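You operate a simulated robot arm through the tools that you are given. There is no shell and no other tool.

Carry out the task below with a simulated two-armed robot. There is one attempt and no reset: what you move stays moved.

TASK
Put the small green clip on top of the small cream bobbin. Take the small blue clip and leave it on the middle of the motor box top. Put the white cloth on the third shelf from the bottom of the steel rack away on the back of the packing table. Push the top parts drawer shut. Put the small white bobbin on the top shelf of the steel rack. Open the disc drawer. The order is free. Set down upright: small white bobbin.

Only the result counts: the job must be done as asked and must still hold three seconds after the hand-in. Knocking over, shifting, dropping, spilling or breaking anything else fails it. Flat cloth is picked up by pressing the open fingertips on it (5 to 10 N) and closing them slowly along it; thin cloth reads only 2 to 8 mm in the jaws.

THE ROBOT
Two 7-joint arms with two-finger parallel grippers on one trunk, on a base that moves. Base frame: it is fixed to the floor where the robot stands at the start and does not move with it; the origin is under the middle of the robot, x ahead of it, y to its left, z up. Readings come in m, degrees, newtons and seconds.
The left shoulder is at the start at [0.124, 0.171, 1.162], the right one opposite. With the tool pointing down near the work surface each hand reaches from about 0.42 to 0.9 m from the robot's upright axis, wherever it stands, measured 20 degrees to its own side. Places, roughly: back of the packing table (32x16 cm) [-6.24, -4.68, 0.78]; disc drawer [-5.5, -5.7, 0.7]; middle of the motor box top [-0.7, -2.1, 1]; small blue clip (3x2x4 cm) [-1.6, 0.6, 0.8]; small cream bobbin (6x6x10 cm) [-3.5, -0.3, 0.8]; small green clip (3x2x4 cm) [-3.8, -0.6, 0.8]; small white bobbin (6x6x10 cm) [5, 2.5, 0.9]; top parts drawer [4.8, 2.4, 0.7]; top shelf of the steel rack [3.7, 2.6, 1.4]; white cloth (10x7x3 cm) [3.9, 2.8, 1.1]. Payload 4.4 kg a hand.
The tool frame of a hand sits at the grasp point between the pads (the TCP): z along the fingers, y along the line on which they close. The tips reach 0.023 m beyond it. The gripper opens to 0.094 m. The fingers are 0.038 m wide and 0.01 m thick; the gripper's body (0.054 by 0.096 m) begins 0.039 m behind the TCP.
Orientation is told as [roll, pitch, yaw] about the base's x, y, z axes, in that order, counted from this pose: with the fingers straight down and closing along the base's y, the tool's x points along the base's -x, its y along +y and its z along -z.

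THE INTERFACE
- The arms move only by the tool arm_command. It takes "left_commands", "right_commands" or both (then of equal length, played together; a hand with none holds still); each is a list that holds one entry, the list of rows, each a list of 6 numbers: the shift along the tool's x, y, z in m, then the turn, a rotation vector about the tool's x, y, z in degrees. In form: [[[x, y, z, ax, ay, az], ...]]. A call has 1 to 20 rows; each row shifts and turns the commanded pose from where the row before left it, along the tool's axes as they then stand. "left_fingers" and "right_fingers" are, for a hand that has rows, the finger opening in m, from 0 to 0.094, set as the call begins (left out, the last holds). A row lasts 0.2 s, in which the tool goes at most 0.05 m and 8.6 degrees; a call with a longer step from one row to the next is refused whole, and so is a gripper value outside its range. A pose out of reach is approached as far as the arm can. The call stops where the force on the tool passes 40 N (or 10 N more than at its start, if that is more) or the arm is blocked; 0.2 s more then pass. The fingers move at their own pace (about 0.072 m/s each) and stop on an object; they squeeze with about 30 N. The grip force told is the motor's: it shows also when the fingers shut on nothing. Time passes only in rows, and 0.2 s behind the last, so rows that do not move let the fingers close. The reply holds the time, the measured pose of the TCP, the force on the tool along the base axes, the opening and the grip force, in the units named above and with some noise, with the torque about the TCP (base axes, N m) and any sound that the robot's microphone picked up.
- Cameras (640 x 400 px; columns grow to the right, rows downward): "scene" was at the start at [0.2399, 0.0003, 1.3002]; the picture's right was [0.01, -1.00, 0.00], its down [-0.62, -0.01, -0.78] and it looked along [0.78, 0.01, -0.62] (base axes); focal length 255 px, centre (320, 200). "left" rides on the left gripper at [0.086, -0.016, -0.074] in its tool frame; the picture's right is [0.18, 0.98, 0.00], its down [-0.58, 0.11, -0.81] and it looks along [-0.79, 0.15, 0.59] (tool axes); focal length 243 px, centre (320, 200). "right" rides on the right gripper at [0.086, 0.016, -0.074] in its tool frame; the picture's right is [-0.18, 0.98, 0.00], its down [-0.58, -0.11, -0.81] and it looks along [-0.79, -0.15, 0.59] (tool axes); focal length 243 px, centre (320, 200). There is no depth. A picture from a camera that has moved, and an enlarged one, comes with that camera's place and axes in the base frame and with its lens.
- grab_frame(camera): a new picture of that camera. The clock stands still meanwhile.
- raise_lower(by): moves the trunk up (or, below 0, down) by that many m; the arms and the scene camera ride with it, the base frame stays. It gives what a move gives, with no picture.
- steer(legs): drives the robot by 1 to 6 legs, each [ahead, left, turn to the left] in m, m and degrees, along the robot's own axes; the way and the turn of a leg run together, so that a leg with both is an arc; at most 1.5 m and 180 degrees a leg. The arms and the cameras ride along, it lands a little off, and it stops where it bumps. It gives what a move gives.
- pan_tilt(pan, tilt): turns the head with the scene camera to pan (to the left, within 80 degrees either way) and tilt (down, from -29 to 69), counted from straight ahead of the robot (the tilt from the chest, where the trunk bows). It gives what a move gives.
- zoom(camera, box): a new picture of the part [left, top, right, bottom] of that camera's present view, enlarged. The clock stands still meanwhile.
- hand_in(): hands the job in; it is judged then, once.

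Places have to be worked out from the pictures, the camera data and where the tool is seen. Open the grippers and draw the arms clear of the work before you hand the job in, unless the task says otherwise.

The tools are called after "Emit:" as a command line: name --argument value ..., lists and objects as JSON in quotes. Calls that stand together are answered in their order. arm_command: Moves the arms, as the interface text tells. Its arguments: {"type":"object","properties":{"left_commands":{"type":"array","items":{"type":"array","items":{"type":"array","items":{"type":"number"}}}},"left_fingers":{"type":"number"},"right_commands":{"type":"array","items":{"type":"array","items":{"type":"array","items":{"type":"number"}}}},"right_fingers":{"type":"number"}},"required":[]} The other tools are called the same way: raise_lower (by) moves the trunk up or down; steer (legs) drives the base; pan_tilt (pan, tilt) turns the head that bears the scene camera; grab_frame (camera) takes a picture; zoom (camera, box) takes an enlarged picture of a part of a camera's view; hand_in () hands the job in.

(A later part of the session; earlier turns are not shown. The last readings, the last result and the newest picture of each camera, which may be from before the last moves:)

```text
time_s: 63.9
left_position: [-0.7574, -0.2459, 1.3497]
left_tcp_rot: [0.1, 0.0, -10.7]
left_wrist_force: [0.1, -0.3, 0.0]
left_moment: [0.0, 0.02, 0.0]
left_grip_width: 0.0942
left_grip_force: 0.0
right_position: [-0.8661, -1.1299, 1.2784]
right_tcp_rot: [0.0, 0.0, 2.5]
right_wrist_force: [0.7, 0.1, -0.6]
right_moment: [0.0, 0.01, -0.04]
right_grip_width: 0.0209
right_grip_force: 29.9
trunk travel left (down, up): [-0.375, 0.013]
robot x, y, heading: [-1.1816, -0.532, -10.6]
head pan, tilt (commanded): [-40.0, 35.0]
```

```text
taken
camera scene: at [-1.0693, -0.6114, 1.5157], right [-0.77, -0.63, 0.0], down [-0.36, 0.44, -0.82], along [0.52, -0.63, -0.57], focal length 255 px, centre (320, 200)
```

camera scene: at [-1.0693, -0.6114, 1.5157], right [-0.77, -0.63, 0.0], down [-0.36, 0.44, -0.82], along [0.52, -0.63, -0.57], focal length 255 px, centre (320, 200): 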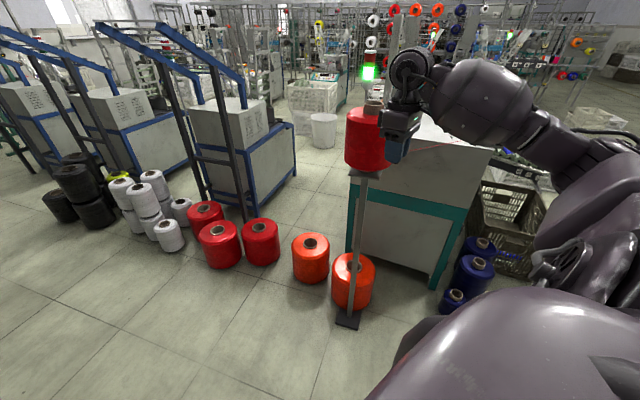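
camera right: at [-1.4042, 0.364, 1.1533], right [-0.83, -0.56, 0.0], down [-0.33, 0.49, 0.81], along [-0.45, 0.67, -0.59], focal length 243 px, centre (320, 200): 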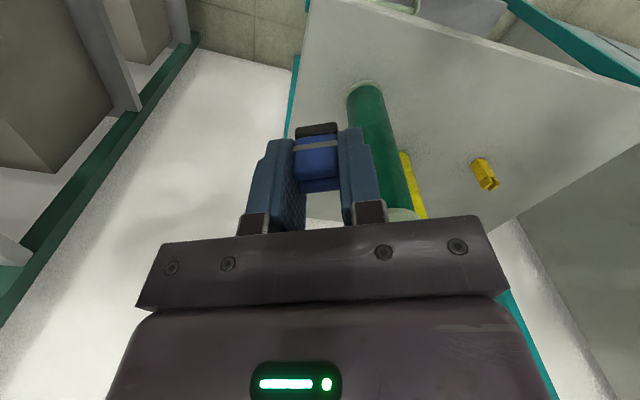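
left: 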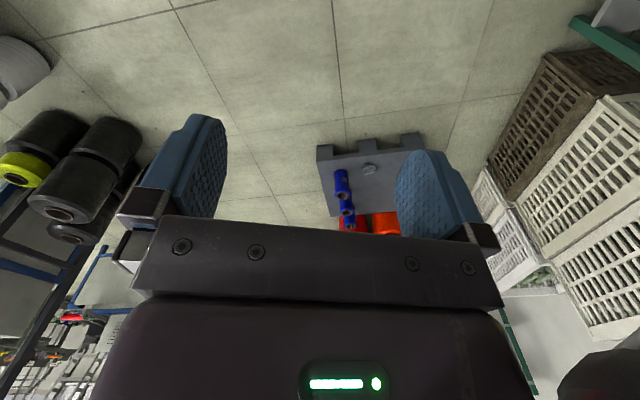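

The right arm hit a joint limit at that yaw; turning the wrist outward should free it. I rotate the right tool about its axis by +40° and then extend outward.

Emit:
arm_command --right_commands '[[[0, 0, 0, 0, 0, 8], [0, 0, 0, 0, 0, 8], [0, 0, 0, 0, 0, 8], [0, 0, 0, 0, 0, 8], [0, 0, 0, 0, 0, 8], [0, 0, 0, 0, 0, 0]]]'

Emit:
arm_command --right_commands '[[[-0.03, -0.03, 0, 0, 0, 0], [-0.03, -0.03, 0, 0, 0, 0], [-0.03, -0.03, 0, 0, 0, 0], [0, 0, 0, 0, 0, 0]]]'

```text
time_s: 65.3
left_position: [-0.7575, -0.2469, 1.349]
left_tcp_rot: [0.0, 0.0, -10.7]
left_wrist_force: [-0.3, 0.1, 0.9]
left_moment: [0.0, 0.04, 0.0]
left_grip_width: 0.0939
left_grip_force: 0.1
right_position: [-0.8655, -1.1289, 1.2782]
right_tcp_rot: [0.0, 0.0, -37.6]
right_wrist_force: [-0.1, 0.1, -1.4]
right_moment: [0.01, -0.03, 0.02]
right_grip_width: 0.0208
right_grip_force: 29.8
trunk travel left (down, up): [-0.375, 0.013]
robot x, y, heading: [-1.18, -0.5316, -10.6]
head pan, tilt (commanded): [-40.0, 35.0]
```

```text
time_s: 66.3
left_position: [-0.7576, -0.2463, 1.3496]
left_tcp_rot: [0.0, 0.0, -10.7]
left_wrist_force: [0.6, 0.8, 0.5]
left_moment: [-0.04, -0.01, 0.02]
left_grip_width: 0.0941
left_grip_force: 0.1
right_position: [-0.8481, -1.2549, 1.2775]
right_tcp_rot: [0.0, 0.0, -37.5]
right_wrist_force: [0.2, -0.2, 0.4]
right_moment: [0.0, 0.0, 0.02]
right_grip_width: 0.0206
right_grip_force: 30.4
trunk travel left (down, up): [-0.375, 0.013]
robot x, y, heading: [-1.1811, -0.5311, -10.7]
head pan, tilt (commanded): [-40.0, 35.0]
```

Reach is fine now. I strafe right (with a slight backward offset for clearance from the spool pole), then look.

Emit:
steer --legs '[[-0.05, -0.6, 0]]'

Emit:
grab_frame --camera "scene"

```text
time_s: 72.1
left_position: [-0.9188, -0.8231, 1.3497]
left_tcp_rot: [0.0, -0.1, -10.0]
left_wrist_force: [-0.3, 0.7, 0.6]
left_moment: [0.03, 0.0, 0.03]
left_grip_width: 0.0941
left_grip_force: 0.0
right_position: [-0.9962, -1.8337, 1.277]
right_tcp_rot: [-0.1, 0.1, -37.0]
right_wrist_force: [-0.4, 1.1, -0.1]
right_moment: [-0.03, -0.01, 0.01]
right_grip_width: 0.0207
right_grip_force: 30.1
trunk travel left (down, up): [-0.375, 0.013]
robot x, y, heading: [-1.3358, -1.1138, -10.1]
head pan, tilt (commanded): [-40.0, 35.0]
```

```text
taken
camera scene: at [-1.226, -1.1926, 1.5157], right [-0.77, -0.64, 0.0], down [-0.37, 0.44, -0.82], along [0.53, -0.63, -0.57], focal length 255 px, centre (320, 200)
```

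scene: 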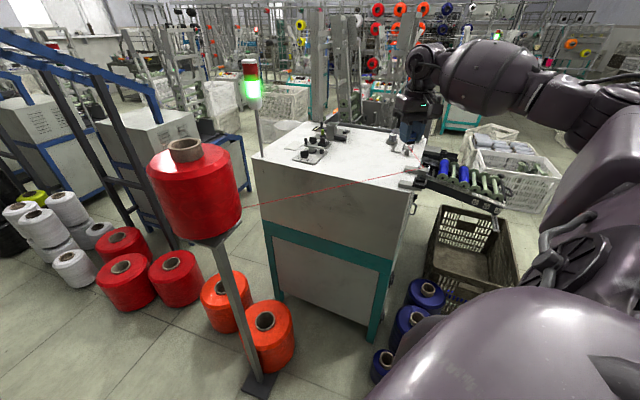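

Good view of the box top now: corners LF≈[-0.365,-1.775], RF≈[-0.976,-1.947], LB≈[-0.21,-2.25], with fixtures on the left and right. I zoom to see the free middle.

Emit:
zoom --camera "scene" --box '[230, 90, 454, 230]'

Emit:
grab_frame --camera "right"

```text
2.86 times, centred on (342, 160) of scene
camera zoom: at [-1.226, -1.1926, 1.5157], right [-0.77, -0.64, 0.0], down [-0.37, 0.44, -0.82], along [0.53, -0.63, -0.57], focal length 728 px, centre (257, 314)
```

zoom: 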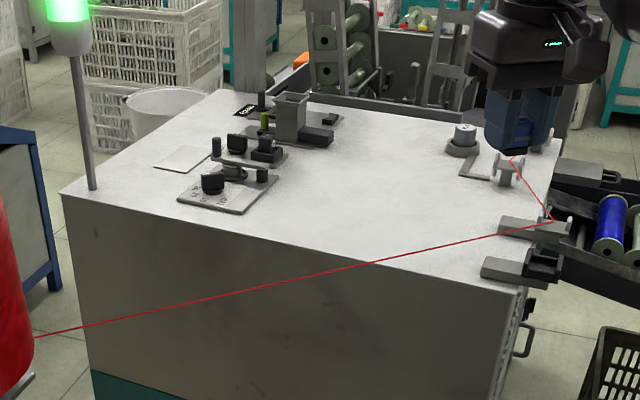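

```text
taken
camera right: at [-1.0556, -1.7691, 1.3541], right [0.74, 0.68, 0.0], down [0.4, -0.44, 0.81], along [0.55, -0.59, -0.59], focal length 243 px, centre (320, 200)
```

right: 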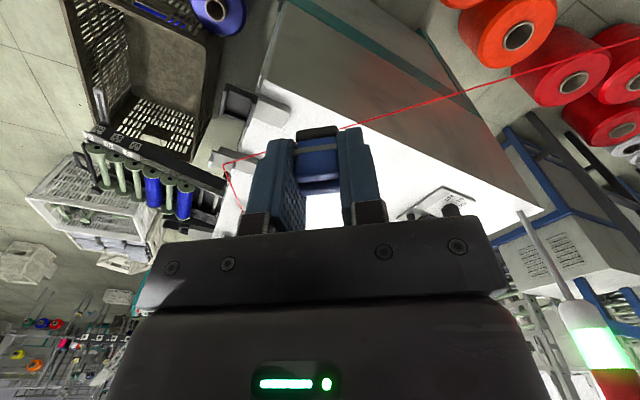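

The free middle spot is around [-0.655,-2.108]. I roll in: strafe right 0.24 then forward 0.26, hand stays at z≈1.28 above everything on the box.

Emit:
steer --legs '[[0, -0.244, 0], [0.25, 0, 0]]'

Emit:
grab_frame --camera "scene"

Emit:
grab_frame --camera "right"

```text
time_s: 76.2
left_position: [-0.7141, -1.1021, 1.3493]
left_tcp_rot: [0.0, 0.0, -10.3]
left_wrist_force: [-0.2, 0.1, -0.1]
left_moment: [-0.02, 0.02, 0.0]
left_grip_width: 0.0939
left_grip_force: 0.2
right_position: [-0.7976, -2.1121, 1.2779]
right_tcp_rot: [0.1, 0.1, -37.2]
right_wrist_force: [0.6, 0.1, -1.0]
right_moment: [-0.01, 0.0, 0.0]
right_grip_width: 0.0207
right_grip_force: 29.8
trunk travel left (down, up): [-0.375, 0.013]
robot x, y, heading: [-1.1374, -1.3883, -10.2]
head pan, tilt (commanded): [-40.0, 35.0]
```

```text
taken
camera scene: at [-1.0236, -1.4697, 1.5156], right [-0.77, -0.64, 0.0], down [-0.37, 0.44, -0.82], along [0.52, -0.63, -0.57], focal length 255 px, centre (320, 200)
```

scene: 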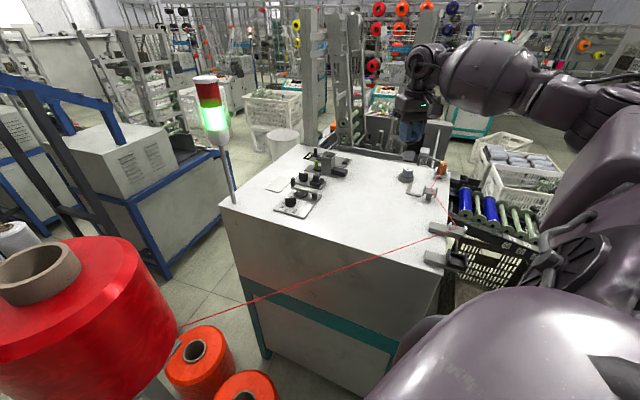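

```text
taken
camera right: at [-0.8557, -2.0469, 1.3539], right [0.74, 0.67, 0.0], down [0.4, -0.44, 0.81], along [0.54, -0.6, -0.59], focal length 243 px, centre (320, 200)
```

right: 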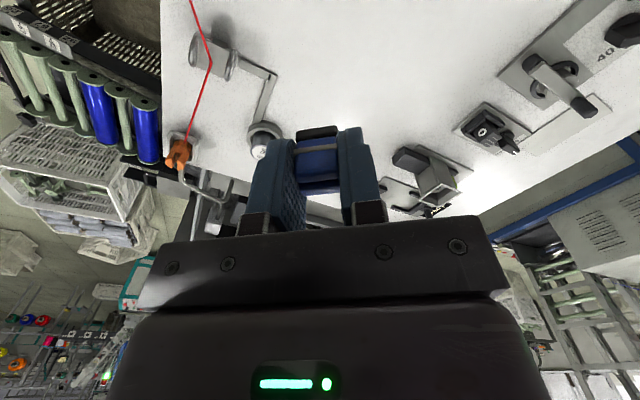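

Box centre from this view ≈[-0.62,-2.09], free zone spans x −0.56…−0.88. I aim for [-0.65,-2.105], move the hand there and lower partway.

Emit:
arm_command --right_commands '[[[-0.0283, 0.0237, 0, 0, 0, 0], [-0.0283, 0.0237, 0, 0, 0, 0], [-0.0283, 0.0237, 0, 0, 0, 0], [-0.0283, 0.0237, 0, 0, 0, 0], [0, 0, 0.04, 0, 0, 0], [0, 0, 0.04, 0, 0, 0], [0, 0, 0.04, 0, 0, 0], [0, 0, 0, 0, 0, 0]]]'

Emit:
grab_frame --camera "scene"

Emit:
grab_frame --camera "right"

```text
time_s: 78.0
left_position: [-0.7161, -1.1013, 1.3497]
left_tcp_rot: [0.0, 0.1, -10.3]
left_wrist_force: [-0.4, 0.5, 0.6]
left_moment: [-0.03, 0.03, 0.0]
left_grip_width: 0.0939
left_grip_force: 0.1
right_position: [-0.6503, -2.1038, 1.1577]
right_tcp_rot: [0.0, 0.0, -36.9]
right_wrist_force: [-0.3, -0.8, -0.6]
right_moment: [-0.01, -0.04, 0.0]
right_grip_width: 0.0208
right_grip_force: 30.2
trunk travel left (down, up): [-0.375, 0.013]
robot x, y, heading: [-1.1396, -1.3915, -10.5]
head pan, tilt (commanded): [-40.0, 35.0]
```

```text
taken
camera scene: at [-1.0244, -1.4691, 1.5157], right [-0.77, -0.64, 0.0], down [-0.37, 0.44, -0.82], along [0.52, -0.63, -0.57], focal length 255 px, centre (320, 200)
```

scene: 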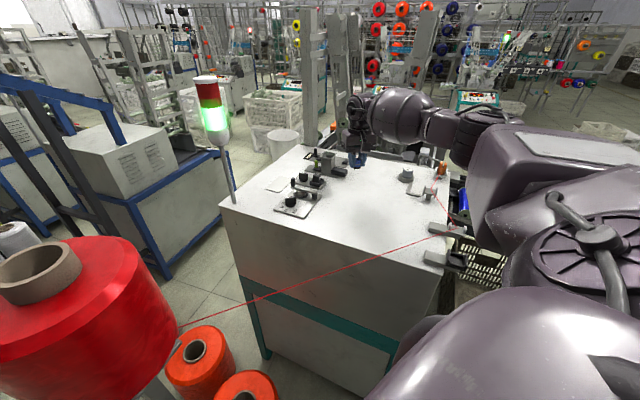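

```text
taken
camera right: at [-0.7079, -2.0385, 1.2339], right [0.74, 0.67, 0.0], down [0.4, -0.44, 0.81], along [0.54, -0.6, -0.59], focal length 243 px, centre (320, 200)
```

right: 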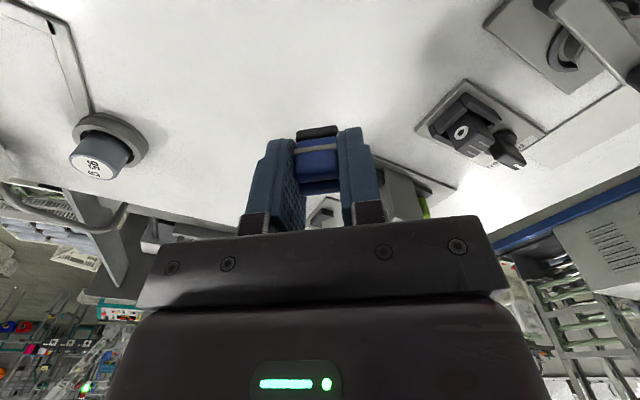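

The spot below is clear. I descend to z≈1.088 and then step gently until touch.

Emit:
arm_command --right_commands '[[[0, 0, 0.035, 0, 0, 0], [0, 0, 0.033, 0, 0, 0], [0, 0, 0, 0, 0, 0]]]'

Emit:
zoom --camera "scene" --box '[270, 120, 430, 220]'

Emit:
arm_command --right_commands '[[[0, 0, 0.004, 0, 0, 0], [0, 0, 0.004, 0, 0, 0], [0, 0, 0, 0, 0, 0]]]'

```text
time_s: 78.8
left_position: [-0.7159, -1.102, 1.3514]
left_tcp_rot: [0.0, 0.0, -10.3]
left_wrist_force: [0.3, -1.1, -1.0]
left_moment: [0.0, 0.0, 0.01]
left_grip_width: 0.0939
left_grip_force: 0.1
right_position: [-0.6497, -2.104, 1.09]
right_tcp_rot: [0.1, 0.0, -37.0]
right_wrist_force: [0.1, -0.1, -0.4]
right_moment: [0.01, 0.0, 0.01]
right_grip_width: 0.0207
right_grip_force: 29.5
trunk travel left (down, up): [-0.375, 0.013]
robot x, y, heading: [-1.1398, -1.393, -10.6]
head pan, tilt (commanded): [-40.0, 35.0]
```

```text
4.00 times, centred on (350, 170) of scene
camera zoom: at [-1.0248, -1.4695, 1.5158], right [-0.77, -0.64, 0.0], down [-0.37, 0.44, -0.82], along [0.52, -0.63, -0.57], focal length 1019 px, centre (200, 320)
```

zoom: 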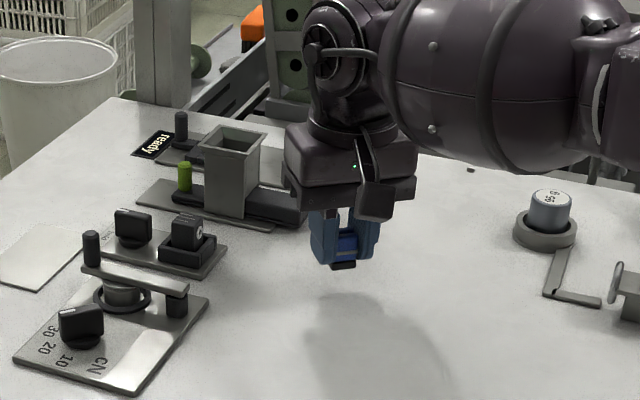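

```text
time_s: 79.6
left_position: [-0.7164, -1.102, 1.352]
left_tcp_rot: [0.0, 0.0, -10.3]
left_wrist_force: [0.6, 0.4, -0.4]
left_moment: [0.04, 0.01, -0.01]
left_grip_width: 0.094
left_grip_force: 0.0
right_position: [-0.6509, -2.1041, 1.0822]
right_tcp_rot: [0.0, 0.1, -37.1]
right_wrist_force: [-0.7, 0.3, 0.4]
right_moment: [0.01, 0.0, -0.02]
right_grip_width: 0.0206
right_grip_force: 30.3
trunk travel left (down, up): [-0.375, 0.013]
robot x, y, heading: [-1.1371, -1.3936, -10.4]
head pan, tilt (commanded): [-40.0, 35.0]
```

No contact yet at 1.082. I keep stepping down.

Emit:
arm_command --right_commands '[[[0, 0, 0.004, 0, 0, 0], [0, 0, 0, 0, 0, 0]]]'

Emit:
arm_command --right_commands '[[[0, 0, 0.004, 0, 0, 0], [0, 0, 0, 0, 0, 0]]]'

Emit:
zoom --camera "scene" --box '[310, 145, 406, 205]'

```text
time_s: 80.2
left_position: [-0.7153, -1.1025, 1.3507]
left_tcp_rot: [0.0, 0.0, -10.4]
left_wrist_force: [0.7, 0.6, -0.4]
left_moment: [0.0, 0.0, -0.02]
left_grip_width: 0.0941
left_grip_force: 0.1
right_position: [-0.6499, -2.1045, 1.0788]
right_tcp_rot: [0.0, 0.1, -36.9]
right_wrist_force: [-0.4, -0.6, 0.1]
right_moment: [0.01, -0.02, 0.01]
right_grip_width: 0.0207
right_grip_force: 29.7
trunk travel left (down, up): [-0.375, 0.013]
robot x, y, heading: [-1.137, -1.3903, -10.4]
head pan, tilt (commanded): [-40.0, 35.0]
```

```text
time_s: 80.8
left_position: [-0.7164, -1.1028, 1.3505]
left_tcp_rot: [0.1, 0.0, -10.3]
left_wrist_force: [-0.2, 1.1, -0.4]
left_moment: [0.01, 0.01, 0.01]
left_grip_width: 0.0941
left_grip_force: 0.0
right_position: [-0.6492, -2.1044, 1.0747]
right_tcp_rot: [0.0, 0.0, -37.0]
right_wrist_force: [-0.5, -0.4, 0.6]
right_moment: [0.01, 0.02, 0.01]
right_grip_width: 0.0207
right_grip_force: 30.1
trunk travel left (down, up): [-0.375, 0.013]
robot x, y, heading: [-1.1385, -1.3885, -10.3]
head pan, tilt (commanded): [-40.0, 35.0]
```

```text
6.67 times, centred on (358, 175) of scene
camera zoom: at [-1.0246, -1.4695, 1.5157], right [-0.77, -0.64, 0.0], down [-0.37, 0.44, -0.82], along [0.52, -0.63, -0.57], focal length 1698 px, centre (67, 367)
```

zoom: 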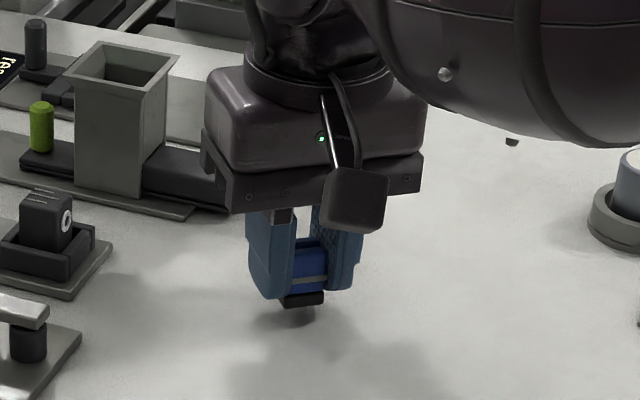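

A small gap is still visible below the clip. I continue down in small steps.

Emit:
arm_command --right_commands '[[[0, 0, 0.004, 0, 0, 0], [0, 0, 0, 0, 0, 0]]]'

Emit:
arm_command --right_commands '[[[0, 0, 0.003, 0, 0, 0], [0, 0, 0, 0, 0, 0]]]'

Emit:
zoom --camera "scene" --box '[326, 160, 390, 200]'

```text
time_s: 81.4
left_position: [-0.7153, -1.1023, 1.3503]
left_tcp_rot: [-0.1, 0.0, -10.3]
left_wrist_force: [1.0, 0.6, -0.1]
left_moment: [0.0, 0.02, 0.01]
left_grip_width: 0.094
left_grip_force: 0.1
right_position: [-0.6499, -2.1049, 1.0712]
right_tcp_rot: [0.0, 0.1, -37.0]
right_wrist_force: [0.2, -0.4, 0.0]
right_moment: [-0.01, -0.01, 0.01]
right_grip_width: 0.0208
right_grip_force: 30.3
trunk travel left (down, up): [-0.375, 0.013]
robot x, y, heading: [-1.1349, -1.3919, -10.5]
head pan, tilt (commanded): [-40.0, 35.0]
```

```text
time_s: 82.0
left_position: [-0.7168, -1.102, 1.3491]
left_tcp_rot: [-0.1, -0.1, -10.3]
left_wrist_force: [-0.6, -0.2, -0.1]
left_moment: [-0.02, 0.0, -0.01]
left_grip_width: 0.0943
left_grip_force: 0.1
right_position: [-0.6504, -2.105, 1.069]
right_tcp_rot: [0.0, -0.1, -37.1]
right_wrist_force: [0.1, -0.9, 4.7]
right_moment: [-0.02, 0.03, -0.02]
right_grip_width: 0.0206
right_grip_force: 30.1
trunk travel left (down, up): [-0.375, 0.013]
robot x, y, heading: [-1.1392, -1.3902, -10.1]
head pan, tilt (commanded): [-40.0, 35.0]
```

```text
10.00 times, centred on (358, 180) of scene
camera zoom: at [-1.025, -1.4692, 1.5158], right [-0.77, -0.64, 0.0], down [-0.37, 0.44, -0.82], along [0.52, -0.63, -0.57], focal length 2548 px, centre (-60, 400)
```

zoom: 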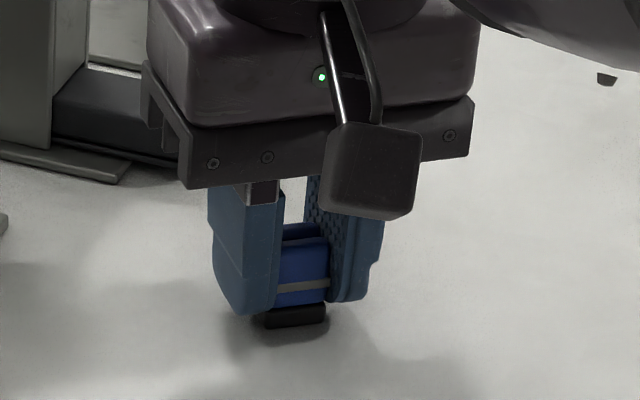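

Contact (4.7 N) — the clip stands on the box top. I open the fingers modestly and lift straight up.

Emit:
arm_command --right_commands '[[[0, 0, 0, 0, 0, 0], [0, 0, 0, 0, 0, 0], [0, 0, 0, 0, 0, 0]]]' --right_fingers 0.045

Emit:
zoom --camera "scene" --box '[326, 160, 390, 200]'

Emit:
arm_command --right_commands '[[[0, 0, -0.02, 0, 0, 0], [0, 0, -0.03, 0, 0, 0], [0, 0, -0.04, 0, 0, 0], [0, 0, -0.04, 0, 0, 0], [0, 0, -0.04, 0, 0, 0], [0, 0, -0.04, 0, 0, 0], [0, 0, 0, 0, 0, 0]]]'

Emit:
grab_frame --camera "scene"

Emit:
zoom --camera "scene" --box '[270, 120, 430, 220]'

```text
time_s: 82.8
left_position: [-0.7155, -1.1031, 1.3501]
left_tcp_rot: [0.0, 0.0, -10.3]
left_wrist_force: [0.2, -0.6, 0.1]
left_moment: [-0.02, -0.01, -0.02]
left_grip_width: 0.094
left_grip_force: 0.0
right_position: [-0.6513, -2.1055, 1.0673]
right_tcp_rot: [-0.1, 0.1, -37.0]
right_wrist_force: [0.3, -0.5, 0.2]
right_moment: [-0.03, 0.02, 0.02]
right_grip_width: 0.0451
right_grip_force: 0.1
trunk travel left (down, up): [-0.375, 0.013]
robot x, y, heading: [-1.1361, -1.3922, -10.2]
head pan, tilt (commanded): [-40.0, 35.0]
```

```text
10.00 times, centred on (358, 180) of scene
camera zoom: at [-1.0245, -1.4696, 1.5157], right [-0.77, -0.64, 0.0], down [-0.37, 0.44, -0.82], along [0.52, -0.63, -0.57], focal length 2548 px, centre (-60, 400)
```

zoom: 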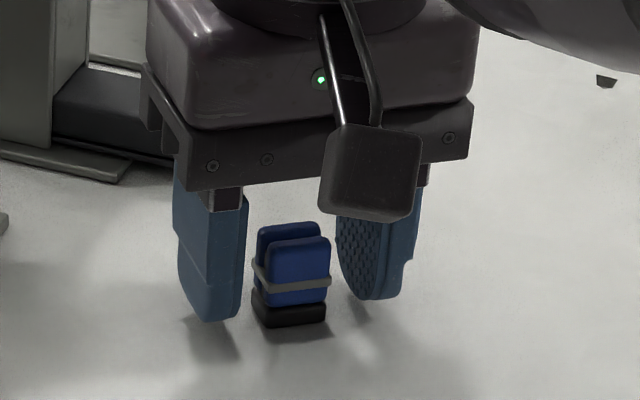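

```text
time_s: 84.4
left_position: [-0.7156, -1.1037, 1.35]
left_tcp_rot: [0.0, 0.0, -10.3]
left_wrist_force: [0.3, -0.9, 0.1]
left_moment: [0.01, -0.01, -0.01]
left_grip_width: 0.094
left_grip_force: 0.1
right_position: [-0.6526, -2.1051, 1.2793]
right_tcp_rot: [0.1, 0.2, -37.1]
right_wrist_force: [-0.3, -0.7, -0.5]
right_moment: [0.0, -0.01, -0.02]
right_grip_width: 0.0448
right_grip_force: 0.1
trunk travel left (down, up): [-0.375, 0.013]
robot x, y, heading: [-1.138, -1.3869, -10.4]
head pan, tilt (commanded): [-40.0, 35.0]
```

```text
taken
camera scene: at [-1.0242, -1.4701, 1.5156], right [-0.77, -0.64, 0.0], down [-0.37, 0.44, -0.82], along [0.52, -0.63, -0.57], focal length 255 px, centre (320, 200)
```

scene: 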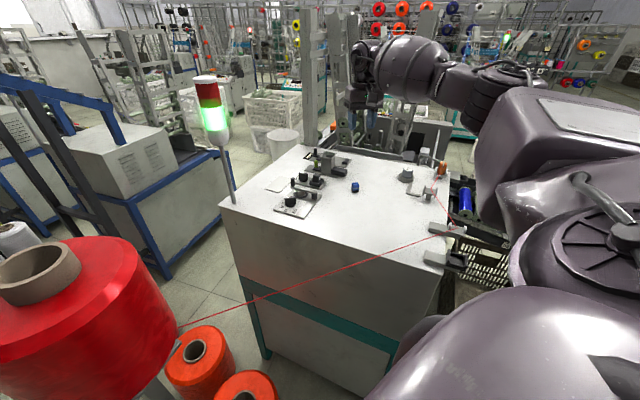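

```text
4.00 times, centred on (350, 170) of scene
camera zoom: at [-1.0242, -1.4701, 1.5156], right [-0.77, -0.64, 0.0], down [-0.37, 0.44, -0.82], along [0.52, -0.63, -0.57], focal length 1019 px, centre (200, 320)
```

zoom: 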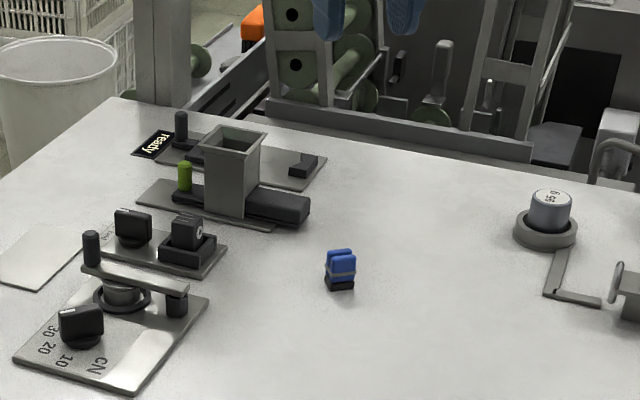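

The blue clip stands in the middle of the box top. I retract the hand the way it came, then back out past the pole.

Emit:
arm_command --right_commands '[[[0.0283, -0.0237, 0, 0, 0, 0], [0.0283, -0.0237, 0, 0, 0, 0], [0.0283, -0.0237, 0, 0, 0, 0], [0.0283, -0.0237, 0, 0, 0, 0], [0, 0, 0, 0, 0, 0]]]'

Emit:
steer --legs '[[-0.26, 0, 0], [0, 0.85, 0]]'

Emit:
pan_tilt --pan -60 --tilt 25

Emit:
grab_frame --camera "scene"

```text
time_s: 85.6
left_position: [-0.7147, -1.1026, 1.3495]
left_tcp_rot: [0.0, 0.1, -10.2]
left_wrist_force: [-0.4, 0.1, -0.1]
left_moment: [-0.05, 0.02, -0.03]
left_grip_width: 0.0939
left_grip_force: 0.1
right_position: [-0.7958, -2.1108, 1.2744]
right_tcp_rot: [0.0, 0.1, -36.9]
right_wrist_force: [0.3, -0.1, -0.3]
right_moment: [0.0, 0.05, -0.02]
right_grip_width: 0.0448
right_grip_force: 0.0
trunk travel left (down, up): [-0.375, 0.013]
robot x, y, heading: [-1.138, -1.3891, -10.2]
head pan, tilt (commanded): [-40.0, 35.0]
```

```text
time_s: 95.0
left_position: [-0.8002, -0.2214, 1.3509]
left_tcp_rot: [-0.1, 0.0, -11.7]
left_wrist_force: [-1.0, 0.3, 0.4]
left_moment: [-0.03, -0.02, 0.01]
left_grip_width: 0.0938
left_grip_force: 0.0
right_position: [-0.907, -1.2275, 1.2763]
right_tcp_rot: [0.0, 0.0, -38.5]
right_wrist_force: [-0.5, -0.9, -0.1]
right_moment: [0.01, 0.02, 0.02]
right_grip_width: 0.0452
right_grip_force: 0.0
trunk travel left (down, up): [-0.375, 0.013]
robot x, y, heading: [-1.23, -0.4978, -11.7]
head pan, tilt (commanded): [-40.0, 35.0]
```

```text
time_s: 95.8
left_position: [-0.8002, -0.222, 1.3495]
left_tcp_rot: [0.0, 0.0, -11.7]
left_wrist_force: [-0.1, 0.7, 0.3]
left_moment: [0.01, -0.05, 0.0]
left_grip_width: 0.0938
left_grip_force: 0.1
right_position: [-0.9064, -1.2275, 1.2757]
right_tcp_rot: [0.0, 0.1, -38.5]
right_wrist_force: [-0.2, 0.8, -0.3]
right_moment: [0.01, 0.01, 0.0]
right_grip_width: 0.0453
right_grip_force: 0.1
trunk travel left (down, up): [-0.375, 0.013]
robot x, y, heading: [-1.23, -0.5017, -11.7]
head pan, tilt (commanded): [-60.0, 25.0]
```

```text
taken
camera scene: at [-1.1446, -0.5987, 1.5314], right [-0.95, -0.32, 0.0], down [-0.13, 0.4, -0.91], along [0.29, -0.86, -0.42], focal length 255 px, centre (320, 200)
```

scene: 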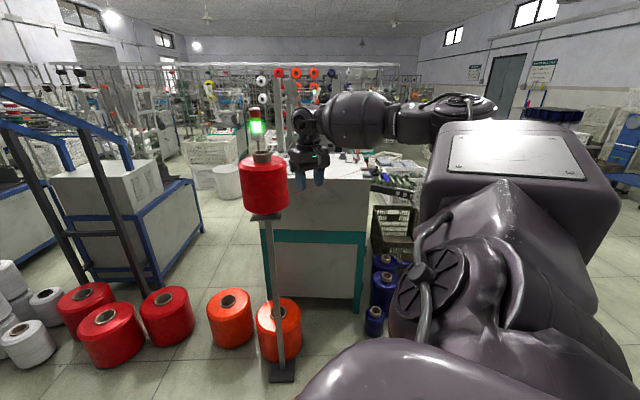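

All is undisturbed. I fold the right arm back in front and turn toward −x to view the second table.

Emit:
arm_command --right_commands '[[[0.0162, 0.041, 0, 0, 0, 0], [0.0162, 0.041, 0, 0, 0, 0], [0.0162, 0.041, 0, 0, 0, 0], [0.0162, 0.041, 0, 0, 0, 0], [0.0162, 0.041, 0, 0, 0, 0], [0.0162, 0.041, 0, 0, 0, 0], [0.0162, 0.041, 0, 0, 0, 0], [0.0162, 0.041, 0, 0, 0, 0], [0.0162, 0.041, 0, 0, 0, 0], [0, 0, 0, 0, 0, -6.7], [0, 0, 0, 0, 0, -6.7], [0, 0, 0, 0, 0, -6.7], [0, 0, 0, 0, 0, -6.7], [0, 0, 0, 0, 0, 0]]]'

Emit:
steer --legs '[[0, 0, -155]]'

Emit:
pan_tilt --pan 0 --tilt 20

Emit:
grab_frame --camera "scene"

```text
time_s: 98.8
left_position: [-0.8011, -0.2204, 1.3494]
left_tcp_rot: [0.0, -0.1, -11.7]
left_wrist_force: [-1.3, 0.1, -0.3]
left_moment: [-0.02, 0.01, -0.01]
left_grip_width: 0.0942
left_grip_force: 0.0
right_position: [-0.79, -0.8459, 1.2766]
right_tcp_rot: [0.1, 0.1, -11.6]
right_wrist_force: [-0.4, 0.0, -0.5]
right_moment: [0.0, 0.02, -0.04]
right_grip_width: 0.0449
right_grip_force: 0.1
trunk travel left (down, up): [-0.375, 0.013]
robot x, y, heading: [-1.2319, -0.498, -11.6]
head pan, tilt (commanded): [-60.0, 25.0]
```

```text
time_s: 105.6
left_position: [-1.4975, -0.9351, 1.3499]
left_tcp_rot: [0.0, 0.1, -166.3]
left_wrist_force: [0.7, -0.1, -0.4]
left_moment: [-0.01, -0.02, 0.04]
left_grip_width: 0.0939
left_grip_force: 0.1
right_position: [-1.7766, -0.3738, 1.2766]
right_tcp_rot: [0.1, 0.0, -166.3]
right_wrist_force: [0.0, -0.4, 0.0]
right_moment: [-0.02, -0.01, 0.01]
right_grip_width: 0.045
right_grip_force: 0.0
trunk travel left (down, up): [-0.375, 0.013]
robot x, y, heading: [-1.2294, -0.497, -166.5]
head pan, tilt (commanded): [-60.0, 25.0]
```

```text
time_s: 106.9
left_position: [-1.4975, -0.934, 1.3509]
left_tcp_rot: [0.0, 0.0, -166.2]
left_wrist_force: [0.2, 0.3, -0.1]
left_moment: [0.0, 0.0, 0.0]
left_grip_width: 0.0941
left_grip_force: 0.0
right_position: [-1.7773, -0.3745, 1.2763]
right_tcp_rot: [0.0, 0.2, -166.2]
right_wrist_force: [-0.7, -0.7, 0.2]
right_moment: [-0.01, 0.0, 0.03]
right_grip_width: 0.0451
right_grip_force: 0.2
trunk travel left (down, up): [-0.375, 0.013]
robot x, y, heading: [-1.2277, -0.4982, -166.2]
head pan, tilt (commanded): [0.0, 20.0]
```

```text
taken
camera scene: at [-1.3747, -0.5352, 1.5396], right [-0.24, 0.97, 0.0], down [0.33, 0.08, -0.94], along [-0.91, -0.22, -0.34], focal length 255 px, centre (320, 200)
```

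scene: 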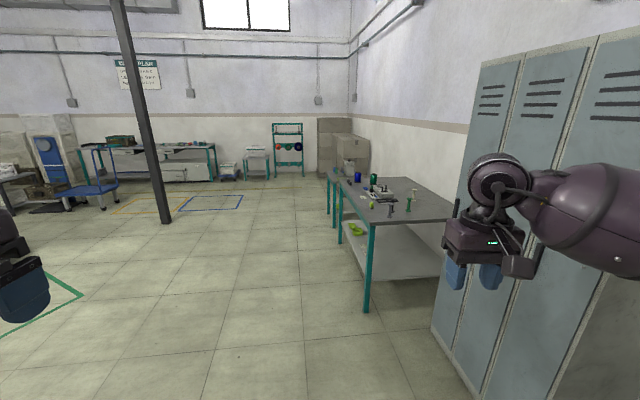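

Table 2 is ahead on the right. I zoom in on its objects.

Emit:
zoom --camera "scene" --box '[320, 150, 464, 240]'

Emit:
zoom --camera "scene" --box '[60, 100, 340, 275]'

```text
4.44 times, centred on (392, 195) of scene
camera zoom: at [-1.3747, -0.5352, 1.5396], right [-0.24, 0.97, 0.0], down [0.33, 0.08, -0.94], along [-0.91, -0.22, -0.34], focal length 1132 px, centre (0, 222)
```

zoom: 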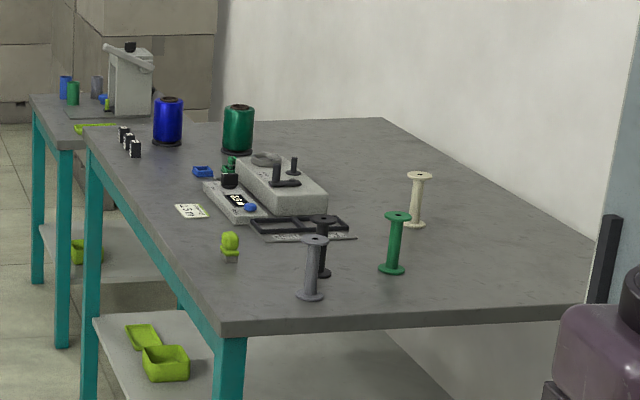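

```text
2.29 times, centred on (200, 188) of scene
camera zoom: at [-1.3747, -0.5352, 1.5396], right [-0.24, 0.97, 0.0], down [0.33, 0.08, -0.94], along [-0.91, -0.22, -0.34], focal length 582 px, centre (594, 229)
```

zoom: 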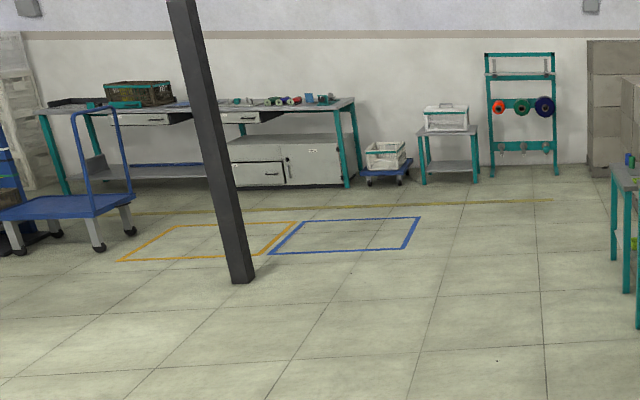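

The cream bobbin is at ≈[-3.52,-0.25]; the dark-green small object near [-3.83,-0.62] fits the green clip's place (a lime one at [-3.3,-0.58] is a distractor). I zoom more.

Emit:
zoom --camera "scene" --box '[355, 165, 403, 195]'

```text
13.33 times, centred on (379, 180) of scene
camera zoom: at [-1.3747, -0.5352, 1.5396], right [-0.24, 0.97, 0.0], down [0.33, 0.08, -0.94], along [-0.91, -0.22, -0.34], focal length 3397 px, centre (-467, 467)
```

zoom: 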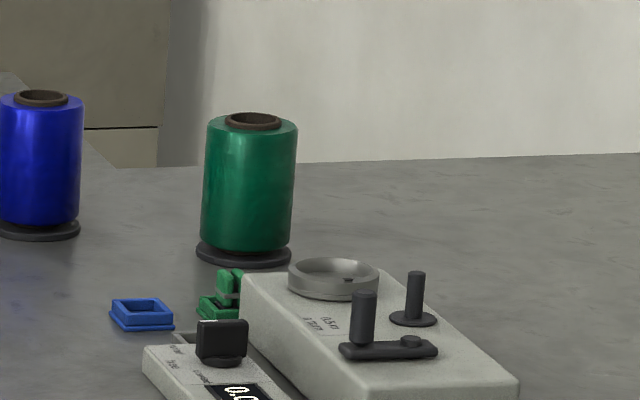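

I check my own base footprint by looking straight down, to know how close I can get to table edges.

Emit:
pan_tilt --pan 0 --tilt 69

Emit:
grab_frame --camera "scene"

```text
time_s: 108.0
left_position: [-1.4983, -0.9348, 1.3502]
left_tcp_rot: [0.0, 0.0, -166.3]
left_wrist_force: [-0.3, 0.4, -0.7]
left_moment: [0.02, 0.01, 0.0]
left_grip_width: 0.0941
left_grip_force: 0.0
right_position: [-1.7769, -0.3741, 1.2765]
right_tcp_rot: [0.2, 0.1, -166.2]
right_wrist_force: [0.8, 0.5, -0.4]
right_moment: [-0.02, -0.04, 0.01]
right_grip_width: 0.0449
right_grip_force: 0.1
trunk travel left (down, up): [-0.375, 0.013]
robot x, y, heading: [-1.2333, -0.4983, -166.4]
head pan, tilt (commanded): [0.0, 68.8]
```

```text
taken
camera scene: at [-1.3386, -0.5265, 1.4721], right [-0.24, 0.97, 0.0], down [0.91, 0.22, -0.36], along [-0.35, -0.09, -0.93], focal length 255 px, centre (320, 200)
```

scene: 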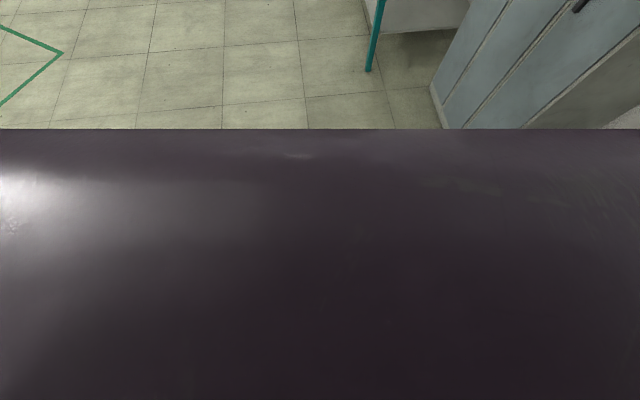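

My chest hides the base. I tilt the left hand inward so its camera can see the base front.

Emit:
arm_command --left_commands '[[[0, 0, 0, 0, 8, 0], [0, 0, 0, 0, 8, 0], [0, 0, 0, 0, 8, 0], [0, 0, 0, 0, 8, 0], [0, 0, 0, 0, 0, 0]]]'

Emit:
grab_frame --camera "left"

```text
time_s: 109.2
left_position: [-1.498, -0.9361, 1.3498]
left_tcp_rot: [0.0, 32.0, -166.3]
left_wrist_force: [-0.1, -0.5, 0.6]
left_moment: [-0.01, 0.02, 0.01]
left_grip_width: 0.0938
left_grip_force: 0.1
right_position: [-1.7772, -0.374, 1.2774]
right_tcp_rot: [-0.1, 0.1, -166.3]
right_wrist_force: [0.3, 1.2, -0.5]
right_moment: [0.03, 0.01, 0.01]
right_grip_width: 0.045
right_grip_force: 0.1
trunk travel left (down, up): [-0.375, 0.013]
robot x, y, heading: [-1.2309, -0.4978, -166.2]
head pan, tilt (commanded): [0.0, 68.8]
```

```text
taken
camera left: at [-1.4688, -0.9108, 1.4602], right [0.38, -0.92, 0.1], down [-0.87, -0.32, 0.37], along [-0.31, -0.23, -0.92], focal length 243 px, centre (320, 200)
```

left: 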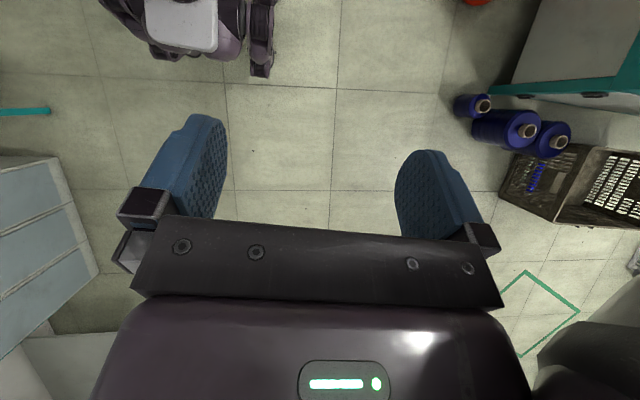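

The base front reaches only about 0.25 m ahead of the axis, so I can come close to tables. I restore the left hand and drive along the table front, keeping ~0.6 m off, then turn to face the table.

Emit:
arm_command --left_commands '[[[0, 0, 0, 0, -8, 0], [0, 0, 0, 0, -8, 0], [0, 0, 0, 0, -8, 0], [0, 0, 0, 0, -8, 0], [0, 0, 0, 0, 0, 0]]]'

Emit:
steer --legs '[[0, 0, 7], [1.35, 0, 0], [1.3, 0, 0], [0, 0, -91]]'

Emit:
pan_tilt --pan -15 --tilt 40

Emit:
grab_frame --camera "scene"

```text
time_s: 110.4
left_position: [-1.4997, -0.9338, 1.3501]
left_tcp_rot: [0.0, 0.0, -166.3]
left_wrist_force: [0.2, -0.5, -0.6]
left_moment: [-0.02, 0.01, -0.01]
left_grip_width: 0.0939
left_grip_force: 0.0
right_position: [-1.7777, -0.3748, 1.2771]
right_tcp_rot: [0.0, 0.2, -166.3]
right_wrist_force: [0.3, 0.5, -0.5]
right_moment: [-0.03, -0.02, 0.02]
right_grip_width: 0.045
right_grip_force: 0.2
trunk travel left (down, up): [-0.375, 0.013]
robot x, y, heading: [-1.2309, -0.4977, -166.1]
head pan, tilt (commanded): [0.0, 68.8]
```

```text
time_s: 127.9
left_position: [-4.198, -1.2279, 1.3512]
left_tcp_rot: [0.2, 0.0, 110.1]
left_wrist_force: [-0.6, -0.2, 0.9]
left_moment: [0.04, 0.01, 0.01]
left_grip_width: 0.094
left_grip_force: 0.1
right_position: [-3.6735, -0.8881, 1.2762]
right_tcp_rot: [0.1, 0.1, 110.2]
right_wrist_force: [0.4, 0.5, -0.2]
right_moment: [-0.01, 0.0, 0.02]
right_grip_width: 0.0451
right_grip_force: 0.1
trunk travel left (down, up): [-0.375, 0.013]
robot x, y, heading: [-3.7354, -1.4435, 110.1]
head pan, tilt (commanded): [0.0, 68.8]
```

```text
time_s: 128.8
left_position: [-4.1981, -1.2289, 1.3494]
left_tcp_rot: [0.0, 0.1, 110.0]
left_wrist_force: [0.1, -0.2, 0.7]
left_moment: [-0.01, -0.01, -0.02]
left_grip_width: 0.0941
left_grip_force: 0.1
right_position: [-3.6731, -0.8883, 1.2772]
right_tcp_rot: [0.0, 0.0, 110.2]
right_wrist_force: [0.9, -0.3, -0.5]
right_moment: [-0.01, -0.02, 0.05]
right_grip_width: 0.0448
right_grip_force: 0.2
trunk travel left (down, up): [-0.375, 0.013]
robot x, y, heading: [-3.7405, -1.4487, 110.3]
head pan, tilt (commanded): [-15.0, 40.0]
```

```text
taken
camera scene: at [-3.7624, -1.3083, 1.5081], right [1.0, 0.09, 0.0], down [0.06, -0.64, -0.77], along [-0.07, 0.76, -0.64], focal length 255 px, centre (320, 200)
```

scene: 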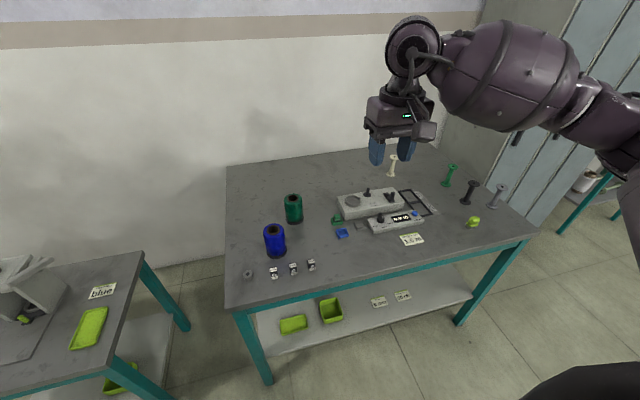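

Excellent overview of table 2. I zoom on the middle area with the green clip, blue item and device.

Emit:
zoom --camera "scene" --box '[250, 175, 410, 275]'

Emit:
zoom --camera "scene" --box '[360, 145, 520, 245]'

```text
4.00 times, centred on (330, 225) of scene
camera zoom: at [-3.7624, -1.3083, 1.5081], right [1.0, 0.09, 0.0], down [0.06, -0.64, -0.77], along [-0.07, 0.76, -0.64], focal length 1019 px, centre (280, 100)
```

zoom: 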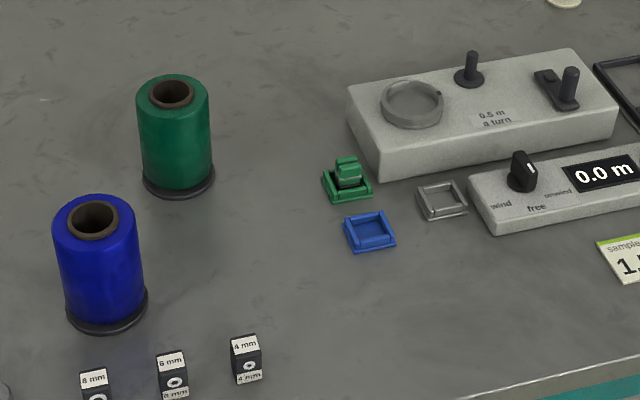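

```text
4.00 times, centred on (440, 195) of scene
camera zoom: at [-3.7624, -1.3083, 1.5081], right [1.0, 0.09, 0.0], down [0.06, -0.64, -0.77], along [-0.07, 0.76, -0.64], focal length 1019 px, centre (-160, 220)
```

zoom: 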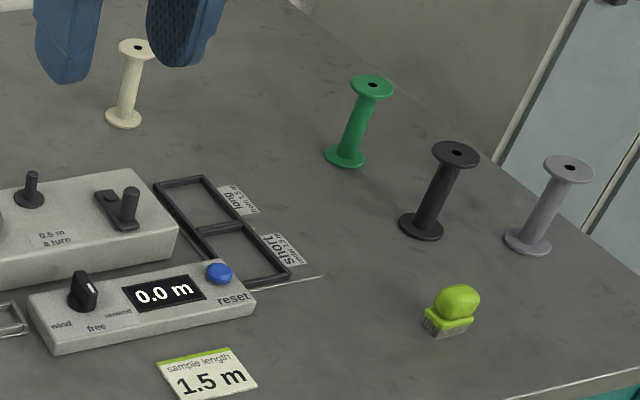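

The green clip stands in a small green holder right beside the device's left-front corner (clip ≈[-3.761,-0.602], table ≈0.803); the cream bobbin is at ≈[-3.514,-0.25], top ≈0.903. I roll closer for a better look.

Emit:
steer --legs '[[0.16, -0.06, 0]]'

Emit:
pan_tilt --pan -5 --tilt 55

Emit:
grab_frame --camera "scene"

Emit:
zoom --camera "scene" --box '[260, 70, 420, 170]'

Emit:
grab_frame --camera "right"

```text
time_s: 130.3
left_position: [-4.1971, -1.0604, 1.351]
left_tcp_rot: [0.0, 0.0, 109.8]
left_wrist_force: [-0.2, 0.5, 0.4]
left_moment: [-0.04, 0.02, 0.0]
left_grip_width: 0.0941
left_grip_force: 0.1
right_position: [-3.6698, -0.7238, 1.2781]
right_tcp_rot: [0.1, 0.1, 109.9]
right_wrist_force: [-1.2, 0.5, 0.2]
right_moment: [-0.03, -0.02, 0.0]
right_grip_width: 0.045
right_grip_force: 0.1
trunk travel left (down, up): [-0.375, 0.013]
robot x, y, heading: [-3.7326, -1.2806, 110.0]
head pan, tilt (commanded): [-15.0, 40.0]
```

```text
time_s: 131.0
left_position: [-4.1958, -1.0624, 1.3511]
left_tcp_rot: [0.0, 0.0, 109.9]
left_wrist_force: [0.6, -0.5, -0.3]
left_moment: [0.02, 0.0, 0.02]
left_grip_width: 0.0939
left_grip_force: 0.1
right_position: [-3.6691, -0.7242, 1.2778]
right_tcp_rot: [-0.1, 0.0, 110.0]
right_wrist_force: [-0.7, -0.7, -0.6]
right_moment: [0.04, 0.01, -0.01]
right_grip_width: 0.0452
right_grip_force: 0.1
trunk travel left (down, up): [-0.375, 0.013]
robot x, y, heading: [-3.7336, -1.2815, 110.0]
head pan, tilt (commanded): [-5.0, 55.0]
```

```text
taken
camera scene: at [-3.7709, -1.1588, 1.4876], right [0.97, 0.26, 0.0], down [0.21, -0.79, -0.57], along [-0.15, 0.56, -0.82], focal length 255 px, centre (320, 200)
```

scene: 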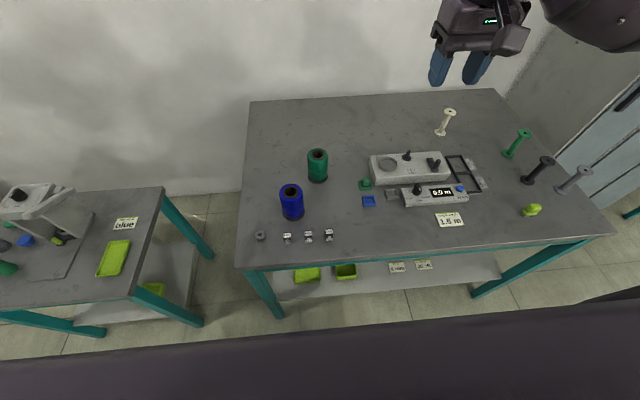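

```text
4.00 times, centred on (340, 120) of scene
camera zoom: at [-3.7709, -1.1588, 1.4876], right [0.97, 0.26, 0.0], down [0.21, -0.79, -0.57], along [-0.15, 0.56, -0.82], focal length 1019 px, centre (240, 520)
```

zoom: 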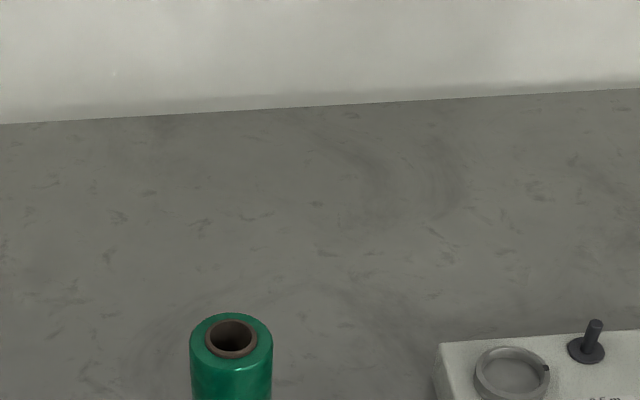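

```text
taken
camera right: at [-3.6542, -0.8104, 1.3538], right [-0.99, -0.16, 0.0], down [-0.1, 0.58, 0.81], along [-0.13, 0.8, -0.59], focal length 243 px, centre (320, 200)
```

right: 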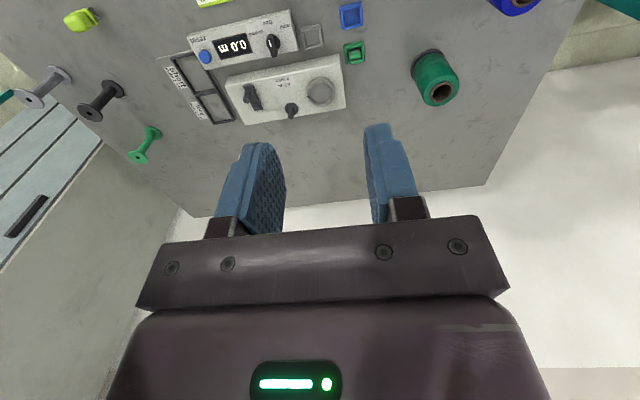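

The hand camera sees the clip in its holder. I zoom both cameras onto it.

Emit:
zoom --camera "right" --box '[300, 0, 396, 60]'

Emit:
zoom --camera "scene" --box '[335, 150, 431, 210]'

Emit:
zoom --camera "right" --box '[300, 30, 396, 90]'

```text
6.67 times, centred on (348, 30) of right
camera zoom: at [-3.6542, -0.8104, 1.3538], right [-0.99, -0.16, 0.0], down [-0.1, 0.58, 0.81], along [-0.13, 0.8, -0.59], focal length 1618 px, centre (133, 1333)
```

zoom: 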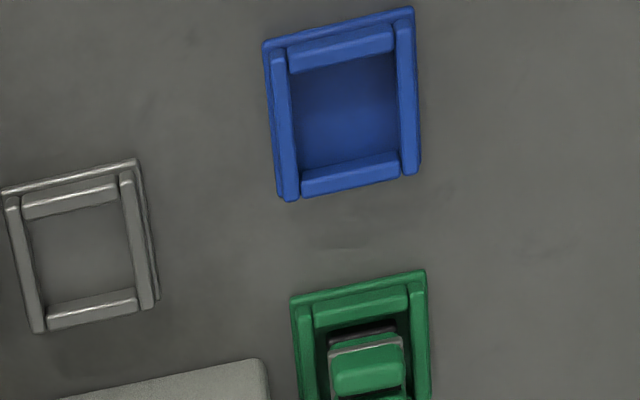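

```text
6.67 times, centred on (383, 180) of scene
camera zoom: at [-3.7709, -1.1588, 1.4876], right [0.97, 0.26, 0.0], down [0.21, -0.79, -0.57], along [-0.15, 0.56, -0.82], focal length 1698 px, centre (-100, 333)
```

zoom: 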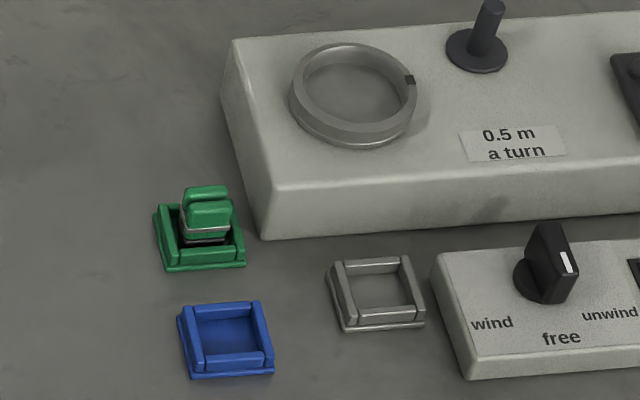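

```text
6.67 times, centred on (348, 60) of right
camera zoom: at [-3.6542, -0.8104, 1.3538], right [-0.99, -0.16, 0.0], down [-0.1, 0.58, 0.81], along [-0.13, 0.8, -0.59], focal length 1618 px, centre (133, 1133)
```

zoom: 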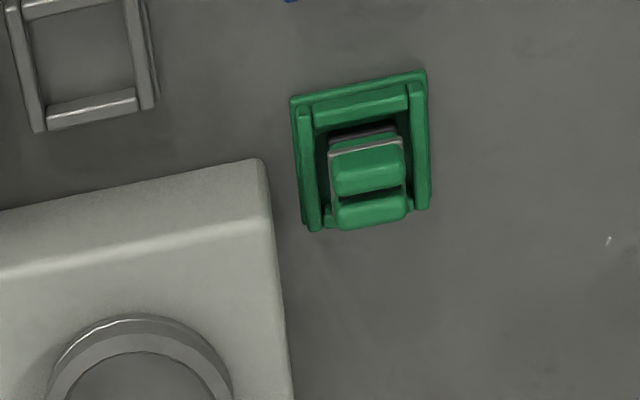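

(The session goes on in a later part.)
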